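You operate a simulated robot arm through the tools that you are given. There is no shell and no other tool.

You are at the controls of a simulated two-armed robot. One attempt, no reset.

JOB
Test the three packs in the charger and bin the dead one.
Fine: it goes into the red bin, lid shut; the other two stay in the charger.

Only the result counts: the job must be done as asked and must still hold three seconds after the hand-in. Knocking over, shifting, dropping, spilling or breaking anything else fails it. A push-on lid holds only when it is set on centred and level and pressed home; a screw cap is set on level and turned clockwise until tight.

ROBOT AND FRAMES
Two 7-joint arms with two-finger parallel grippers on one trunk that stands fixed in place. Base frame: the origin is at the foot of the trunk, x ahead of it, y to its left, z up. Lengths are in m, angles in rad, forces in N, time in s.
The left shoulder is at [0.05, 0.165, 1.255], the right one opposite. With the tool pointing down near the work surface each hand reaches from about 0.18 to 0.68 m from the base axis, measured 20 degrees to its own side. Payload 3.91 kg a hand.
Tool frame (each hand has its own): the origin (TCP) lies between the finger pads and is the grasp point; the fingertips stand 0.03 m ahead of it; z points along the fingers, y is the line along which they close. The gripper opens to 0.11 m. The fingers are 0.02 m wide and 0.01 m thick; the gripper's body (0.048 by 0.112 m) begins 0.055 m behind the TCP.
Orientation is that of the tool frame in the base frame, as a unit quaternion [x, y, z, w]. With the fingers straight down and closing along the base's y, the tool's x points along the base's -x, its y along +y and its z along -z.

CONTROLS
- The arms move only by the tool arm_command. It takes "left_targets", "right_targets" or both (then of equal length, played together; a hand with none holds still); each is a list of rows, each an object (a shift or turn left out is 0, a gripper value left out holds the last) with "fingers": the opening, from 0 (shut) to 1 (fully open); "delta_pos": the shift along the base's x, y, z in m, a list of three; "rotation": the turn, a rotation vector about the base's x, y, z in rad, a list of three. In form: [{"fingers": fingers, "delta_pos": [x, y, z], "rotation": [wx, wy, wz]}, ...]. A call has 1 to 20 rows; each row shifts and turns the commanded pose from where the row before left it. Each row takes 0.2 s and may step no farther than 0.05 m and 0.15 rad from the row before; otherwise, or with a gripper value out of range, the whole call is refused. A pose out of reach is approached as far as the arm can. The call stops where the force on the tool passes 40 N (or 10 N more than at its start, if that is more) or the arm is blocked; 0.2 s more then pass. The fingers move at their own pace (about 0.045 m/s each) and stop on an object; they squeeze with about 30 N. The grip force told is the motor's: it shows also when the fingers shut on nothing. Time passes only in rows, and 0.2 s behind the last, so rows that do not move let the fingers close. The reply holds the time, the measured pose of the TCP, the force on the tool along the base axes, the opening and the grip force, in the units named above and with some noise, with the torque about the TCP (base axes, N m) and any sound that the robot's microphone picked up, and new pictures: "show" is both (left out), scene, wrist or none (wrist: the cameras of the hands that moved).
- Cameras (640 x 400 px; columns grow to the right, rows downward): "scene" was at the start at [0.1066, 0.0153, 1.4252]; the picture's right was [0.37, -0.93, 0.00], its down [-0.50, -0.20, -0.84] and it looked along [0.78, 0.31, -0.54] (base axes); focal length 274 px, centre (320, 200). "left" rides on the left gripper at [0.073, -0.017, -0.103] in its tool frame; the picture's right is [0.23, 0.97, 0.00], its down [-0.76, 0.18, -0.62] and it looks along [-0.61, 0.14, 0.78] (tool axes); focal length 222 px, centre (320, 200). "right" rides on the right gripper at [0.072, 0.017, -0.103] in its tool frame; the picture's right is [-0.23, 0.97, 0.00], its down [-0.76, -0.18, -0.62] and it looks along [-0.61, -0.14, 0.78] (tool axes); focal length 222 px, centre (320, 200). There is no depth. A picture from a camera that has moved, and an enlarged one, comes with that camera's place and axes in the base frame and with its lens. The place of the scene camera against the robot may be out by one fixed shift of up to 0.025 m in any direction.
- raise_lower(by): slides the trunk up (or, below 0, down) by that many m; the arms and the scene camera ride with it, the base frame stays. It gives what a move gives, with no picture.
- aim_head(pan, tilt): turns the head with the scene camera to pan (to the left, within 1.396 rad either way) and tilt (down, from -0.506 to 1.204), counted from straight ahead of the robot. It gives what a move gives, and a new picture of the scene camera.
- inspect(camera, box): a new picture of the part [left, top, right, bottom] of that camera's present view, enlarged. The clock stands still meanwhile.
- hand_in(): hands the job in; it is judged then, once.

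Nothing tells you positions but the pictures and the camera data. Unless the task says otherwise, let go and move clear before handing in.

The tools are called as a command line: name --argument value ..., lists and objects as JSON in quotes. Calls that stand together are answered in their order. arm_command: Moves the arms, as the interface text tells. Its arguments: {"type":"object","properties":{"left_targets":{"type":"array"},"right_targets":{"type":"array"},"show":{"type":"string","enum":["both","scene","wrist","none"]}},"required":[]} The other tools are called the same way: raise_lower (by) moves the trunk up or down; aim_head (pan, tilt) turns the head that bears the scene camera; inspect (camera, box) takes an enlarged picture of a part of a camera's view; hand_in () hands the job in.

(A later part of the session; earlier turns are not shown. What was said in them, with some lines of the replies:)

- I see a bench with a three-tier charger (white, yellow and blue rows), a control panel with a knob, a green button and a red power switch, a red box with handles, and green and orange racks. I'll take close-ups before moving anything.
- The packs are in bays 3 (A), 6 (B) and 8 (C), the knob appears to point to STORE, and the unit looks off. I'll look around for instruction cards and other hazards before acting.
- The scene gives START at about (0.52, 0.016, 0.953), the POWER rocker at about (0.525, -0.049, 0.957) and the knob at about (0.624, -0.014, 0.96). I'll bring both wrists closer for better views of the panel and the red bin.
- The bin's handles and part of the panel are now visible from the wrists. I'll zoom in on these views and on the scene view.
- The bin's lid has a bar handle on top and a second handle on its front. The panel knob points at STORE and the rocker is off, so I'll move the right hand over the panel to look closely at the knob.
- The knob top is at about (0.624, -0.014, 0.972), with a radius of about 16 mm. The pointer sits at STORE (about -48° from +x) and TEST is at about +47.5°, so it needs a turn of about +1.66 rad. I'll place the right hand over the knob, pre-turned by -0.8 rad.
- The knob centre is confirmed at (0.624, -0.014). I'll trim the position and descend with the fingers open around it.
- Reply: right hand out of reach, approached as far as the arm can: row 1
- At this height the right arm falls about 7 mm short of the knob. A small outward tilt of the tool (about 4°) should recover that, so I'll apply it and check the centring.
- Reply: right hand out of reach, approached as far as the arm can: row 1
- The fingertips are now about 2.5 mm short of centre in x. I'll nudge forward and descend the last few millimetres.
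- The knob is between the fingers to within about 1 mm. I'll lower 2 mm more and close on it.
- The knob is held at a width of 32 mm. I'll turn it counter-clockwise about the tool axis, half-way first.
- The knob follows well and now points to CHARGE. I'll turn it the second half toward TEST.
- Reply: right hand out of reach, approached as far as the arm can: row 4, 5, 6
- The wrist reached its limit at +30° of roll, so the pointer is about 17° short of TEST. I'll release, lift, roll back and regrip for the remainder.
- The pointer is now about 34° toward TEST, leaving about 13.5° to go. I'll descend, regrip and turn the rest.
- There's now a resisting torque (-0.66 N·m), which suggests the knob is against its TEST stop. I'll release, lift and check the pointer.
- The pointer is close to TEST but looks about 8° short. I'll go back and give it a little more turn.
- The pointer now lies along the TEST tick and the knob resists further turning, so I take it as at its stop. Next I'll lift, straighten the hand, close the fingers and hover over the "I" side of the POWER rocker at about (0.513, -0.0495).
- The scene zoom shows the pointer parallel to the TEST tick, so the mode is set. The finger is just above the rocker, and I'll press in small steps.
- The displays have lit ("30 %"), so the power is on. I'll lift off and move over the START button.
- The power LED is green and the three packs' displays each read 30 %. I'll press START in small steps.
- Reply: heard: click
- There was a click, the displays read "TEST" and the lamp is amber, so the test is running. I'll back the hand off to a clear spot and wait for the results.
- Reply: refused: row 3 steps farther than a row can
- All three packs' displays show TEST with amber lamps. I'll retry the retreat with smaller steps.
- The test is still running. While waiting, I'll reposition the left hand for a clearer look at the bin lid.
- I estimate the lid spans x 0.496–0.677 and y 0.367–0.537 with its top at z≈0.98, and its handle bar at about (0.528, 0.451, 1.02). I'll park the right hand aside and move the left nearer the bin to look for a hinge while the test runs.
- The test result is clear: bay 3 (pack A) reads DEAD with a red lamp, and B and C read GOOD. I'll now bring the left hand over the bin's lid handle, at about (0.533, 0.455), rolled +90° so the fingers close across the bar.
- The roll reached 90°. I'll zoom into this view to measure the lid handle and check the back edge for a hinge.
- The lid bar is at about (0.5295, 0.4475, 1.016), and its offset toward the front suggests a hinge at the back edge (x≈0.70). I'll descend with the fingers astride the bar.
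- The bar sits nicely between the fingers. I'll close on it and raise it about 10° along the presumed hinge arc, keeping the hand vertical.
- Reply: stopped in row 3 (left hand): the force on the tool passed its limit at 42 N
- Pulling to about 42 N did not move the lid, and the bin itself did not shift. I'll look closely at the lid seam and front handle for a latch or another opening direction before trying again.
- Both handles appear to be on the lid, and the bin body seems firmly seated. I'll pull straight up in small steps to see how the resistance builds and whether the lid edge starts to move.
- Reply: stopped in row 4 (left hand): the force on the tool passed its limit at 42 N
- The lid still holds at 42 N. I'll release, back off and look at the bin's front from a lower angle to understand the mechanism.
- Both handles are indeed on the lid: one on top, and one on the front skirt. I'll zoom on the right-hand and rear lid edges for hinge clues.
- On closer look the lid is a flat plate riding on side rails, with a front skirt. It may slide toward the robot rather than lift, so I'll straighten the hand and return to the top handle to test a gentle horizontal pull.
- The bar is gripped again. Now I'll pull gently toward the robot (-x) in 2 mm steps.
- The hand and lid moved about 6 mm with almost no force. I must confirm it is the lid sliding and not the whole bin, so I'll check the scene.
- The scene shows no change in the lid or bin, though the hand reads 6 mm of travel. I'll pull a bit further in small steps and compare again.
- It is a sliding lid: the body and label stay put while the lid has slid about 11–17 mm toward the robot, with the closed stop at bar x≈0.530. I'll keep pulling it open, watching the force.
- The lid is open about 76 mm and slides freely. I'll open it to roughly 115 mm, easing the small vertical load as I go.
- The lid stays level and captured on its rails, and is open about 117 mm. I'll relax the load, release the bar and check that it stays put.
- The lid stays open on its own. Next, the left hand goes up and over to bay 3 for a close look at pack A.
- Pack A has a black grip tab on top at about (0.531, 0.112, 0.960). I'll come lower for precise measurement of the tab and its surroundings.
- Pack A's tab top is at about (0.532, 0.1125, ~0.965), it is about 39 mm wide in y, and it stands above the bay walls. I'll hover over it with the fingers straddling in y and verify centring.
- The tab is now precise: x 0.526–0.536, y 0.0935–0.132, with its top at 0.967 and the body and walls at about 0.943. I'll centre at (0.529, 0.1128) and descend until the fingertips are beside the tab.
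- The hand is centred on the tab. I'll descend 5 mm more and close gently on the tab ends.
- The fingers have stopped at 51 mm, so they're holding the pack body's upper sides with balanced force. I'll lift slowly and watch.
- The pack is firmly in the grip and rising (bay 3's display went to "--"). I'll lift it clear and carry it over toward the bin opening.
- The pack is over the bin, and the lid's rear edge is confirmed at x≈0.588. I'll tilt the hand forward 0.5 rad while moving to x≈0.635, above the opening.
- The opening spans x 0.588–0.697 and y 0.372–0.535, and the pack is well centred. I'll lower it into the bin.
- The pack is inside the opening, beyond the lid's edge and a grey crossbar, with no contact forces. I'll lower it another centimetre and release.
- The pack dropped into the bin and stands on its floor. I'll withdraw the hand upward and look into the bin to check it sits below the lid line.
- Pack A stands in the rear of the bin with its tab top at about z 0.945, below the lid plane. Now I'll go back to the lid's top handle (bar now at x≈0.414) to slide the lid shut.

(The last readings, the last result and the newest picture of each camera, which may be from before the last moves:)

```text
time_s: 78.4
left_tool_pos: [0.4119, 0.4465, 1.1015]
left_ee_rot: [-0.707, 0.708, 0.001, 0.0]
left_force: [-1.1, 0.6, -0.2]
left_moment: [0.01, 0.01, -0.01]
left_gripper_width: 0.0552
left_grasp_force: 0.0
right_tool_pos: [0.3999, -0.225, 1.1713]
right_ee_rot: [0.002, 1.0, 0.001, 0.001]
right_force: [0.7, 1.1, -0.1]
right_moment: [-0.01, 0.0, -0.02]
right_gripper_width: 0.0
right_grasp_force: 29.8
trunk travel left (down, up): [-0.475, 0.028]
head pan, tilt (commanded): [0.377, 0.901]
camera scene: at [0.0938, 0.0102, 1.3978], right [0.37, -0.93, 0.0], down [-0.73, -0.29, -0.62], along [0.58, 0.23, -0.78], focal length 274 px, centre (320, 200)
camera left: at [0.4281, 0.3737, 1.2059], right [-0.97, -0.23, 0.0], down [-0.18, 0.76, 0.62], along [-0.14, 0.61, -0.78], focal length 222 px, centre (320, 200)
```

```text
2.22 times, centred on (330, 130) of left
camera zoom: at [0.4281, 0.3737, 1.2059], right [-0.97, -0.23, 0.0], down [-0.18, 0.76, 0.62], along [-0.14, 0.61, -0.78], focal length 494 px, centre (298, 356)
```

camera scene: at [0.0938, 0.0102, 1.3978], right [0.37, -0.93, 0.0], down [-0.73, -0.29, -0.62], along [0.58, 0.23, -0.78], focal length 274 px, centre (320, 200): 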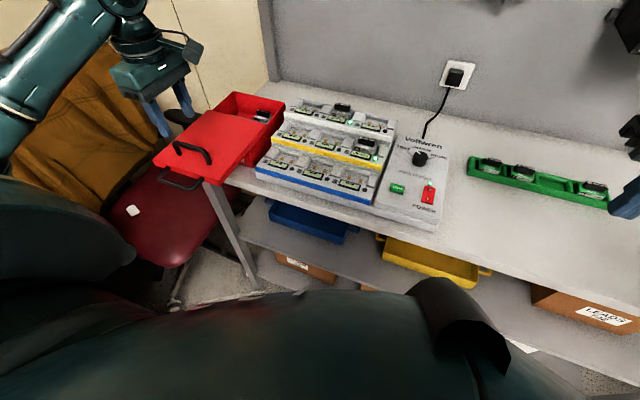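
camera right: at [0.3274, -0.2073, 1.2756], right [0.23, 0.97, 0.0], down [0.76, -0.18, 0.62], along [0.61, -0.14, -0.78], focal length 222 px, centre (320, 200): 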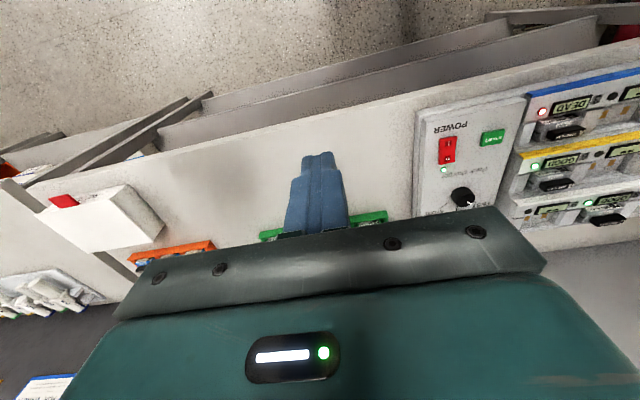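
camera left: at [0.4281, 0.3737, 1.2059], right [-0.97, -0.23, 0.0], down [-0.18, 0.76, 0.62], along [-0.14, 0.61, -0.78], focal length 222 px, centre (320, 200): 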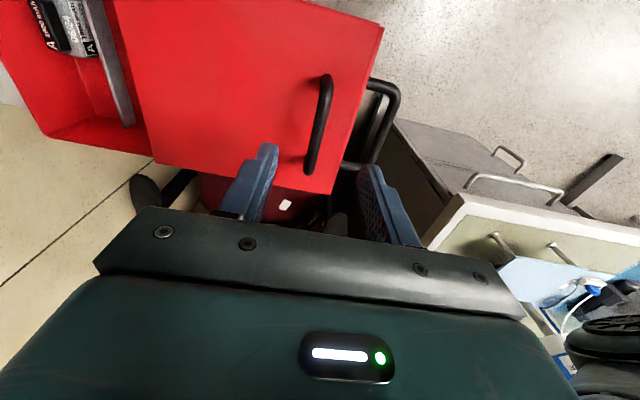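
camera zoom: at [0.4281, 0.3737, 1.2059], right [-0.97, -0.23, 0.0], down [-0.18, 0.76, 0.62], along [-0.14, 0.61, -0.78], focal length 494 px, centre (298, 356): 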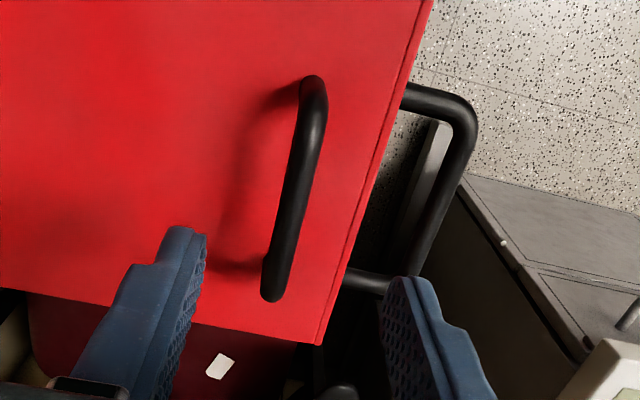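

The handle bar is confirmed at x≈0.414. I'll descend, grip it and slide the lid toward closed.

arm_command --left_targets '[{"delta_pos": [0.002, 0.001, -0.03]}, {"delta_pos": [0, 0, -0.03]}, {"delta_pos": [0, 0, -0.02]}, {"delta_pos": [0, 0, -0.0065]}, {"fingers": 0.2}, {"fingers": 0}, {"fingers": 0}, {"fingers": 0}]' --show "wrist"

```text
time_s: 80.2
left_tool_pos: [0.414, 0.4462, 1.0169]
left_ee_rot: [-0.706, 0.709, 0.001, 0.0]
left_force: [0.2, -0.2, -0.6]
left_moment: [0.13, -0.01, 0.1]
left_gripper_width: 0.0103
left_grasp_force: 44.1
right_tool_pos: [0.3984, -0.2253, 1.1717]
right_ee_rot: [0.002, 1.0, 0.0, 0.002]
right_force: [0.3, 0.1, 0.1]
right_moment: [-0.01, 0.0, -0.02]
right_gripper_width: 0.0
right_grasp_force: 30.3
trunk travel left (down, up): [-0.475, 0.028]
head pan, tilt (commanded): [0.377, 0.901]
camera left: at [0.4302, 0.3743, 1.1195], right [-0.97, -0.22, 0.0], down [-0.17, 0.76, 0.62], along [-0.14, 0.61, -0.78], focal length 222 px, centre (320, 200)
```

left: 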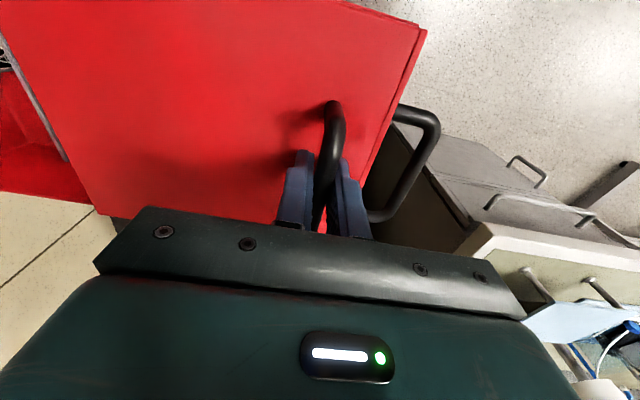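

arm_command --left_targets '[{"delta_pos": [0.01, 0, 0]}, {"delta_pos": [0.012, 0, 0]}, {"delta_pos": [0.012, 0, 0]}, {"delta_pos": [0.012, 0, 0]}, {"delta_pos": [0.01, 0, 0]}]' --show "scene"

inspect --camera "scene" --box '[180, 70, 300, 170]'

```text
time_s: 81.4
left_tool_pos: [0.4703, 0.4472, 1.0168]
left_ee_rot: [-0.705, 0.709, 0.002, -0.001]
left_force: [-0.1, -8.5, -7.7]
left_moment: [0.56, 0.02, 0.22]
left_gripper_width: 0.0102
left_grasp_force: 44.8
right_tool_pos: [0.3996, -0.2269, 1.172]
right_ee_rot: [0.001, 1.0, 0.001, 0.001]
right_force: [-0.4, 0.4, -0.2]
right_moment: [-0.01, 0.06, 0.01]
right_gripper_width: 0.0001
right_grasp_force: 30.2
trunk travel left (down, up): [-0.475, 0.028]
head pan, tilt (commanded): [0.377, 0.901]
camera scene: at [0.0945, 0.0096, 1.3976], right [0.37, -0.93, 0.0], down [-0.73, -0.29, -0.62], along [0.58, 0.23, -0.78], focal length 274 px, centre (320, 200)
```

scene: 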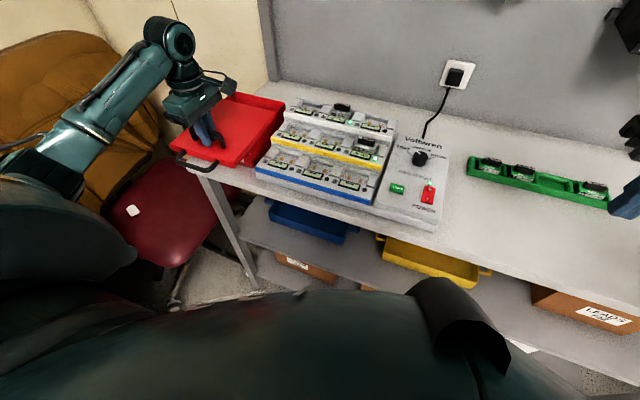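

```text
4.00 times, centred on (240, 120) of scene
camera zoom: at [0.0945, 0.0096, 1.3976], right [0.37, -0.93, 0.0], down [-0.73, -0.29, -0.62], along [0.58, 0.23, -0.78], focal length 1094 px, centre (640, 520)
```

zoom: 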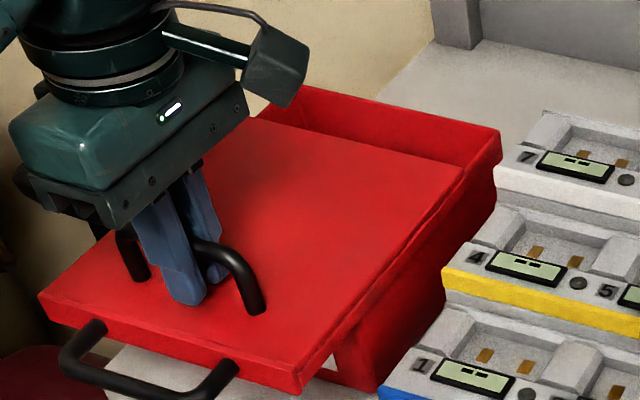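

The lid is sliding smoothly with no snag on the pack. I'll continue to close, easing a little in y, with finer steps near the end.

arm_command --left_targets '[{"delta_pos": [0.01, -0.001, -0.001]}, {"delta_pos": [0.012, -0.001, 0]}, {"delta_pos": [0.012, 0, 0]}, {"delta_pos": [0.01, 0, 0]}, {"delta_pos": [0.006, 0, 0]}]' --show "wrist"

inspect --camera "scene" --box '[180, 70, 300, 170]'

```text
time_s: 82.6
left_tool_pos: [0.5213, 0.4461, 1.0161]
left_ee_rot: [-0.706, 0.708, 0.001, 0.001]
left_force: [-0.9, 9.8, 6.7]
left_moment: [-0.41, 0.03, 0.06]
left_gripper_width: 0.0101
left_grasp_force: 45.3
right_tool_pos: [0.3988, -0.2235, 1.1721]
right_ee_rot: [0.002, 1.0, 0.0, 0.002]
right_force: [0.0, 0.4, 0.3]
right_moment: [0.02, -0.02, 0.03]
right_gripper_width: 0.0
right_grasp_force: 29.5
trunk travel left (down, up): [-0.475, 0.028]
head pan, tilt (commanded): [0.377, 0.901]
camera left: at [0.5353, 0.3741, 1.1194], right [-0.97, -0.23, 0.0], down [-0.18, 0.76, 0.63], along [-0.14, 0.61, -0.78], focal length 222 px, centre (320, 200)
```

left: 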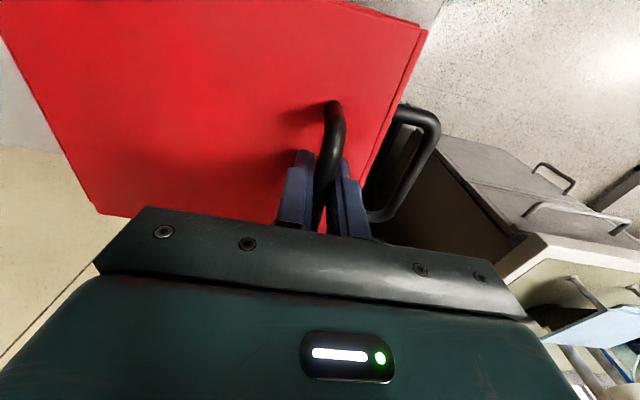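

```text
4.00 times, centred on (240, 120) of scene
camera zoom: at [0.0932, 0.011, 1.3979], right [0.37, -0.93, 0.0], down [-0.73, -0.29, -0.62], along [0.58, 0.23, -0.78], focal length 1094 px, centre (640, 520)
```

zoom: 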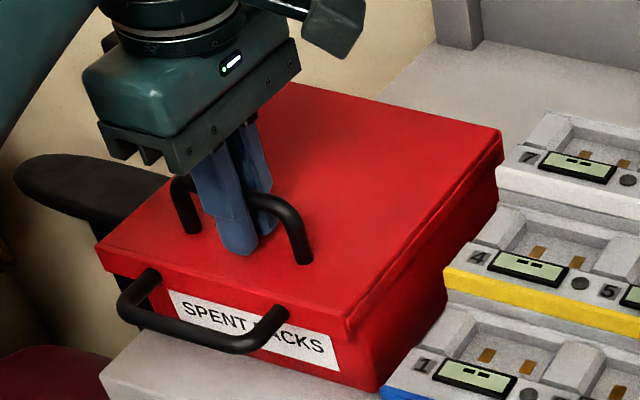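

Nearly shut; the bar should reach x≈0.530 when fully closed. I'll push the last millimetres gently until it stops.

arm_command --left_targets '[{"delta_pos": [0.003, 0.001, 0.001]}, {"delta_pos": [0.003, 0.001, 0.001]}, {"delta_pos": [0.002, 0, 0]}, {"delta_pos": [0.002, 0, 0]}, {}]' --show "wrist"

inspect --camera "scene" --box '[240, 85, 295, 165]'

inspect --camera "scene" --box '[255, 85, 295, 125]'

```text
time_s: 83.8
left_tool_pos: [0.5293, 0.4475, 1.0166]
left_ee_rot: [-0.705, 0.709, 0.002, 0.0]
left_force: [-1.2, -0.4, -8.5]
left_moment: [1.0, 0.02, 0.15]
left_gripper_width: 0.0103
left_grasp_force: 44.9
right_tool_pos: [0.3991, -0.2237, 1.171]
right_ee_rot: [0.002, 1.0, 0.0, 0.0]
right_force: [0.4, -0.5, -0.3]
right_moment: [0.0, 0.03, -0.01]
right_gripper_width: 0.0
right_grasp_force: 29.5
trunk travel left (down, up): [-0.475, 0.028]
head pan, tilt (commanded): [0.377, 0.901]
camera left: at [0.5456, 0.3743, 1.1196], right [-0.97, -0.22, 0.0], down [-0.17, 0.76, 0.62], along [-0.14, 0.61, -0.78], focal length 222 px, centre (320, 200)
```

left: 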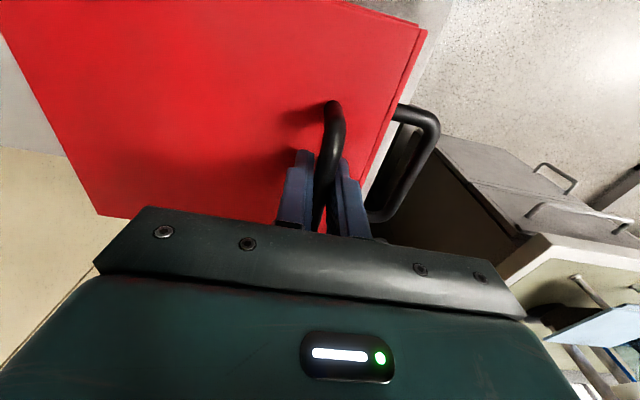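

```text
5.00 times, centred on (268, 125) of scene
camera zoom: at [0.0946, 0.0107, 1.3976], right [0.37, -0.93, 0.0], down [-0.73, -0.29, -0.62], along [0.58, 0.23, -0.78], focal length 1368 px, centre (582, 575)
```

zoom: 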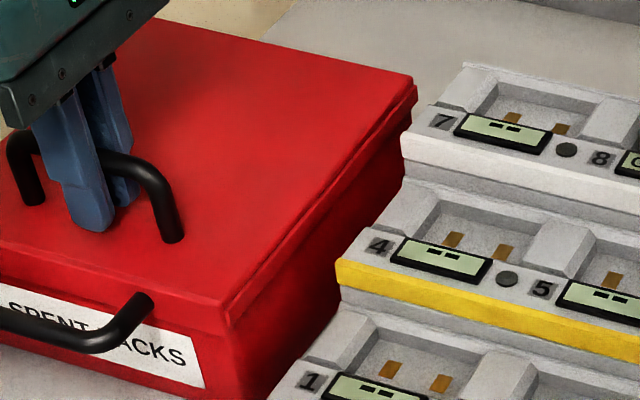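

```text
10.00 times, centred on (275, 105) of scene
camera zoom: at [0.0946, 0.0107, 1.3976], right [0.37, -0.93, 0.0], down [-0.73, -0.29, -0.62], along [0.58, 0.23, -0.78], focal length 2736 px, centre (770, 1150)
```

zoom: 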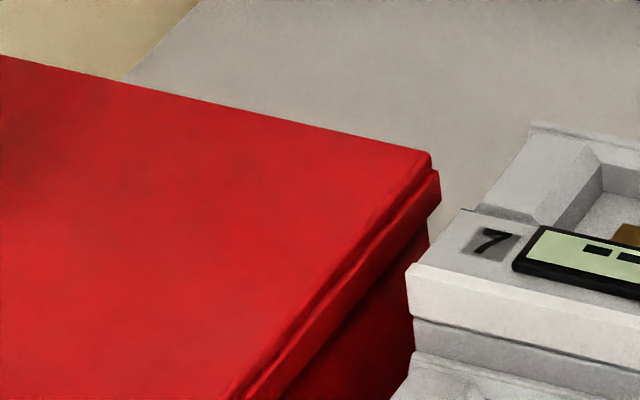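

arm_command --left_targets '[{"delta_pos": [0.0015, 0, -0.001]}, {"delta_pos": [0.0015, 0, -0.001]}, {}]' --show "none"

```text
time_s: 84.6
left_tool_pos: [0.5298, 0.4467, 1.018]
left_ee_rot: [-0.706, 0.709, 0.0, -0.001]
left_force: [-19.7, -4.3, -3.4]
left_moment: [-0.52, 0.03, 0.12]
left_gripper_width: 0.0102
left_grasp_force: 44.8
right_tool_pos: [0.3968, -0.2256, 1.1721]
right_ee_rot: [0.002, 1.0, 0.001, 0.002]
right_force: [0.9, 0.1, 0.2]
right_moment: [-0.02, -0.02, 0.02]
right_gripper_width: 0.0002
right_grasp_force: 30.0
trunk travel left (down, up): [-0.475, 0.028]
head pan, tilt (commanded): [0.377, 0.901]
```

The closed stop is felt (about 20 N), so the lid is fully shut. I'll relax the push without pulling back, open the fingers and lift straight up.

arm_command --left_targets '[{"delta_pos": [-0.002, 0, 0]}, {"fingers": 0.3}, {"fingers": 0.5}, {"fingers": 0.55}, {}, {"delta_pos": [0, 0, 0.03]}, {"delta_pos": [0, 0, 0.04]}, {"delta_pos": [-0.02, 0, 0.03]}, {"delta_pos": [-0.04, 0, 0.01]}, {"delta_pos": [-0.04, -0.01, 0.0]}, {}]' --show "both"

inspect --camera "scene" --box '[180, 70, 300, 180]'

inspect --camera "scene" --box '[250, 90, 460, 235]'

```text
time_s: 87.0
left_tool_pos: [0.4316, 0.4363, 1.125]
left_ee_rot: [-0.706, 0.708, 0.001, 0.0]
left_force: [-0.4, -0.4, 0.3]
left_moment: [0.0, 0.02, -0.02]
left_gripper_width: 0.0603
left_grasp_force: 0.0
right_tool_pos: [0.4003, -0.2235, 1.1704]
right_ee_rot: [0.001, 1.0, 0.001, 0.0]
right_force: [-0.9, -0.2, 0.0]
right_moment: [-0.01, 0.0, -0.02]
right_gripper_width: 0.0
right_grasp_force: 29.6
trunk travel left (down, up): [-0.475, 0.028]
head pan, tilt (commanded): [0.377, 0.901]
camera scene: at [0.0942, 0.0103, 1.3977], right [0.37, -0.93, 0.0], down [-0.73, -0.29, -0.62], along [0.58, 0.23, -0.78], focal length 274 px, centre (320, 200)
camera left: at [0.4474, 0.3643, 1.2276], right [-0.97, -0.22, 0.0], down [-0.17, 0.76, 0.62], along [-0.14, 0.61, -0.78], focal length 222 px, centre (320, 200)
```

scene: 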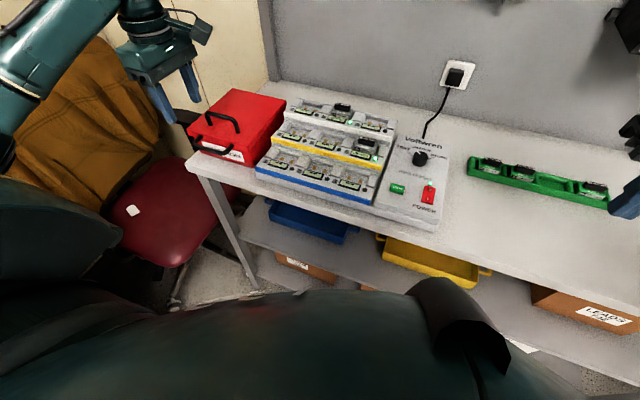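
left: 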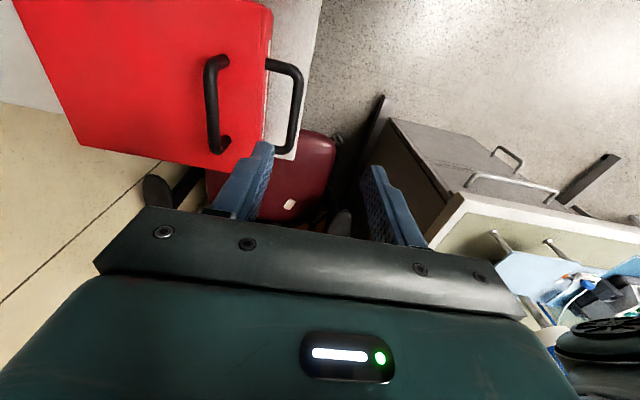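

```text
3.64 times, centred on (240, 125) of scene
camera zoom: at [0.0942, 0.0103, 1.3977], right [0.37, -0.93, 0.0], down [-0.73, -0.29, -0.62], along [0.58, 0.23, -0.78], focal length 995 px, centre (611, 473)
```

zoom: 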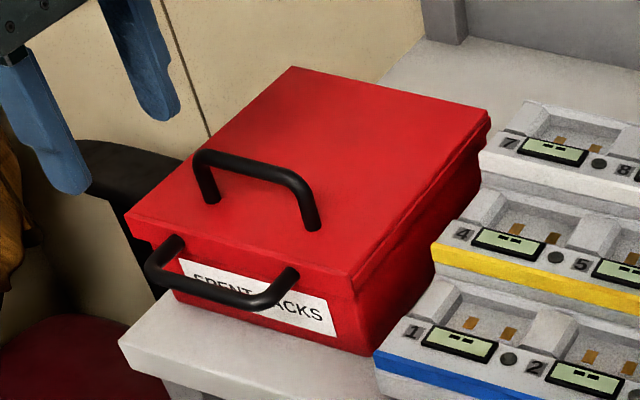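

```text
2.76 times, centred on (355, 162) of scene
camera zoom: at [0.0942, 0.0103, 1.3977], right [0.37, -0.93, 0.0], down [-0.73, -0.29, -0.62], along [0.58, 0.23, -0.78], focal length 755 px, centre (223, 303)
```

zoom: 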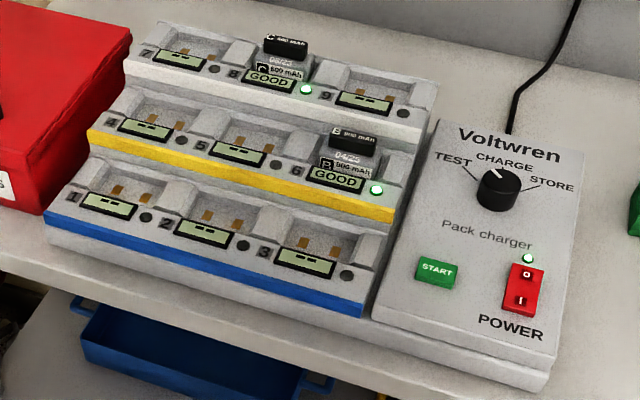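

The lid is back exactly as in the first picture, pack A is inside, and B and C remain seated in bays 6 and 8 reading GOOD. Both hands are clear, so I'll hand in.

hand_in

```text
The job is handed in.
```

The dead pack was A, in bay 3, and it is now in the red bin with the lid shut. I have handed the job in; no verdict came back with it.

- **Test:** I set the charger to TEST, switched it on and pressed START. Pack A read DEAD; B in bay 6 and C in bay 8 read GOOD and were still seated in the charger at hand-in.
- **Bin:** The lid turned out to slide rather than lift. My first attempts pulled up on it to about 42 N. The bin did not shift, and I then slid the lid open and pushed it back to its stop.
- **Charger:** I left it switched on, with the knob on TEST.
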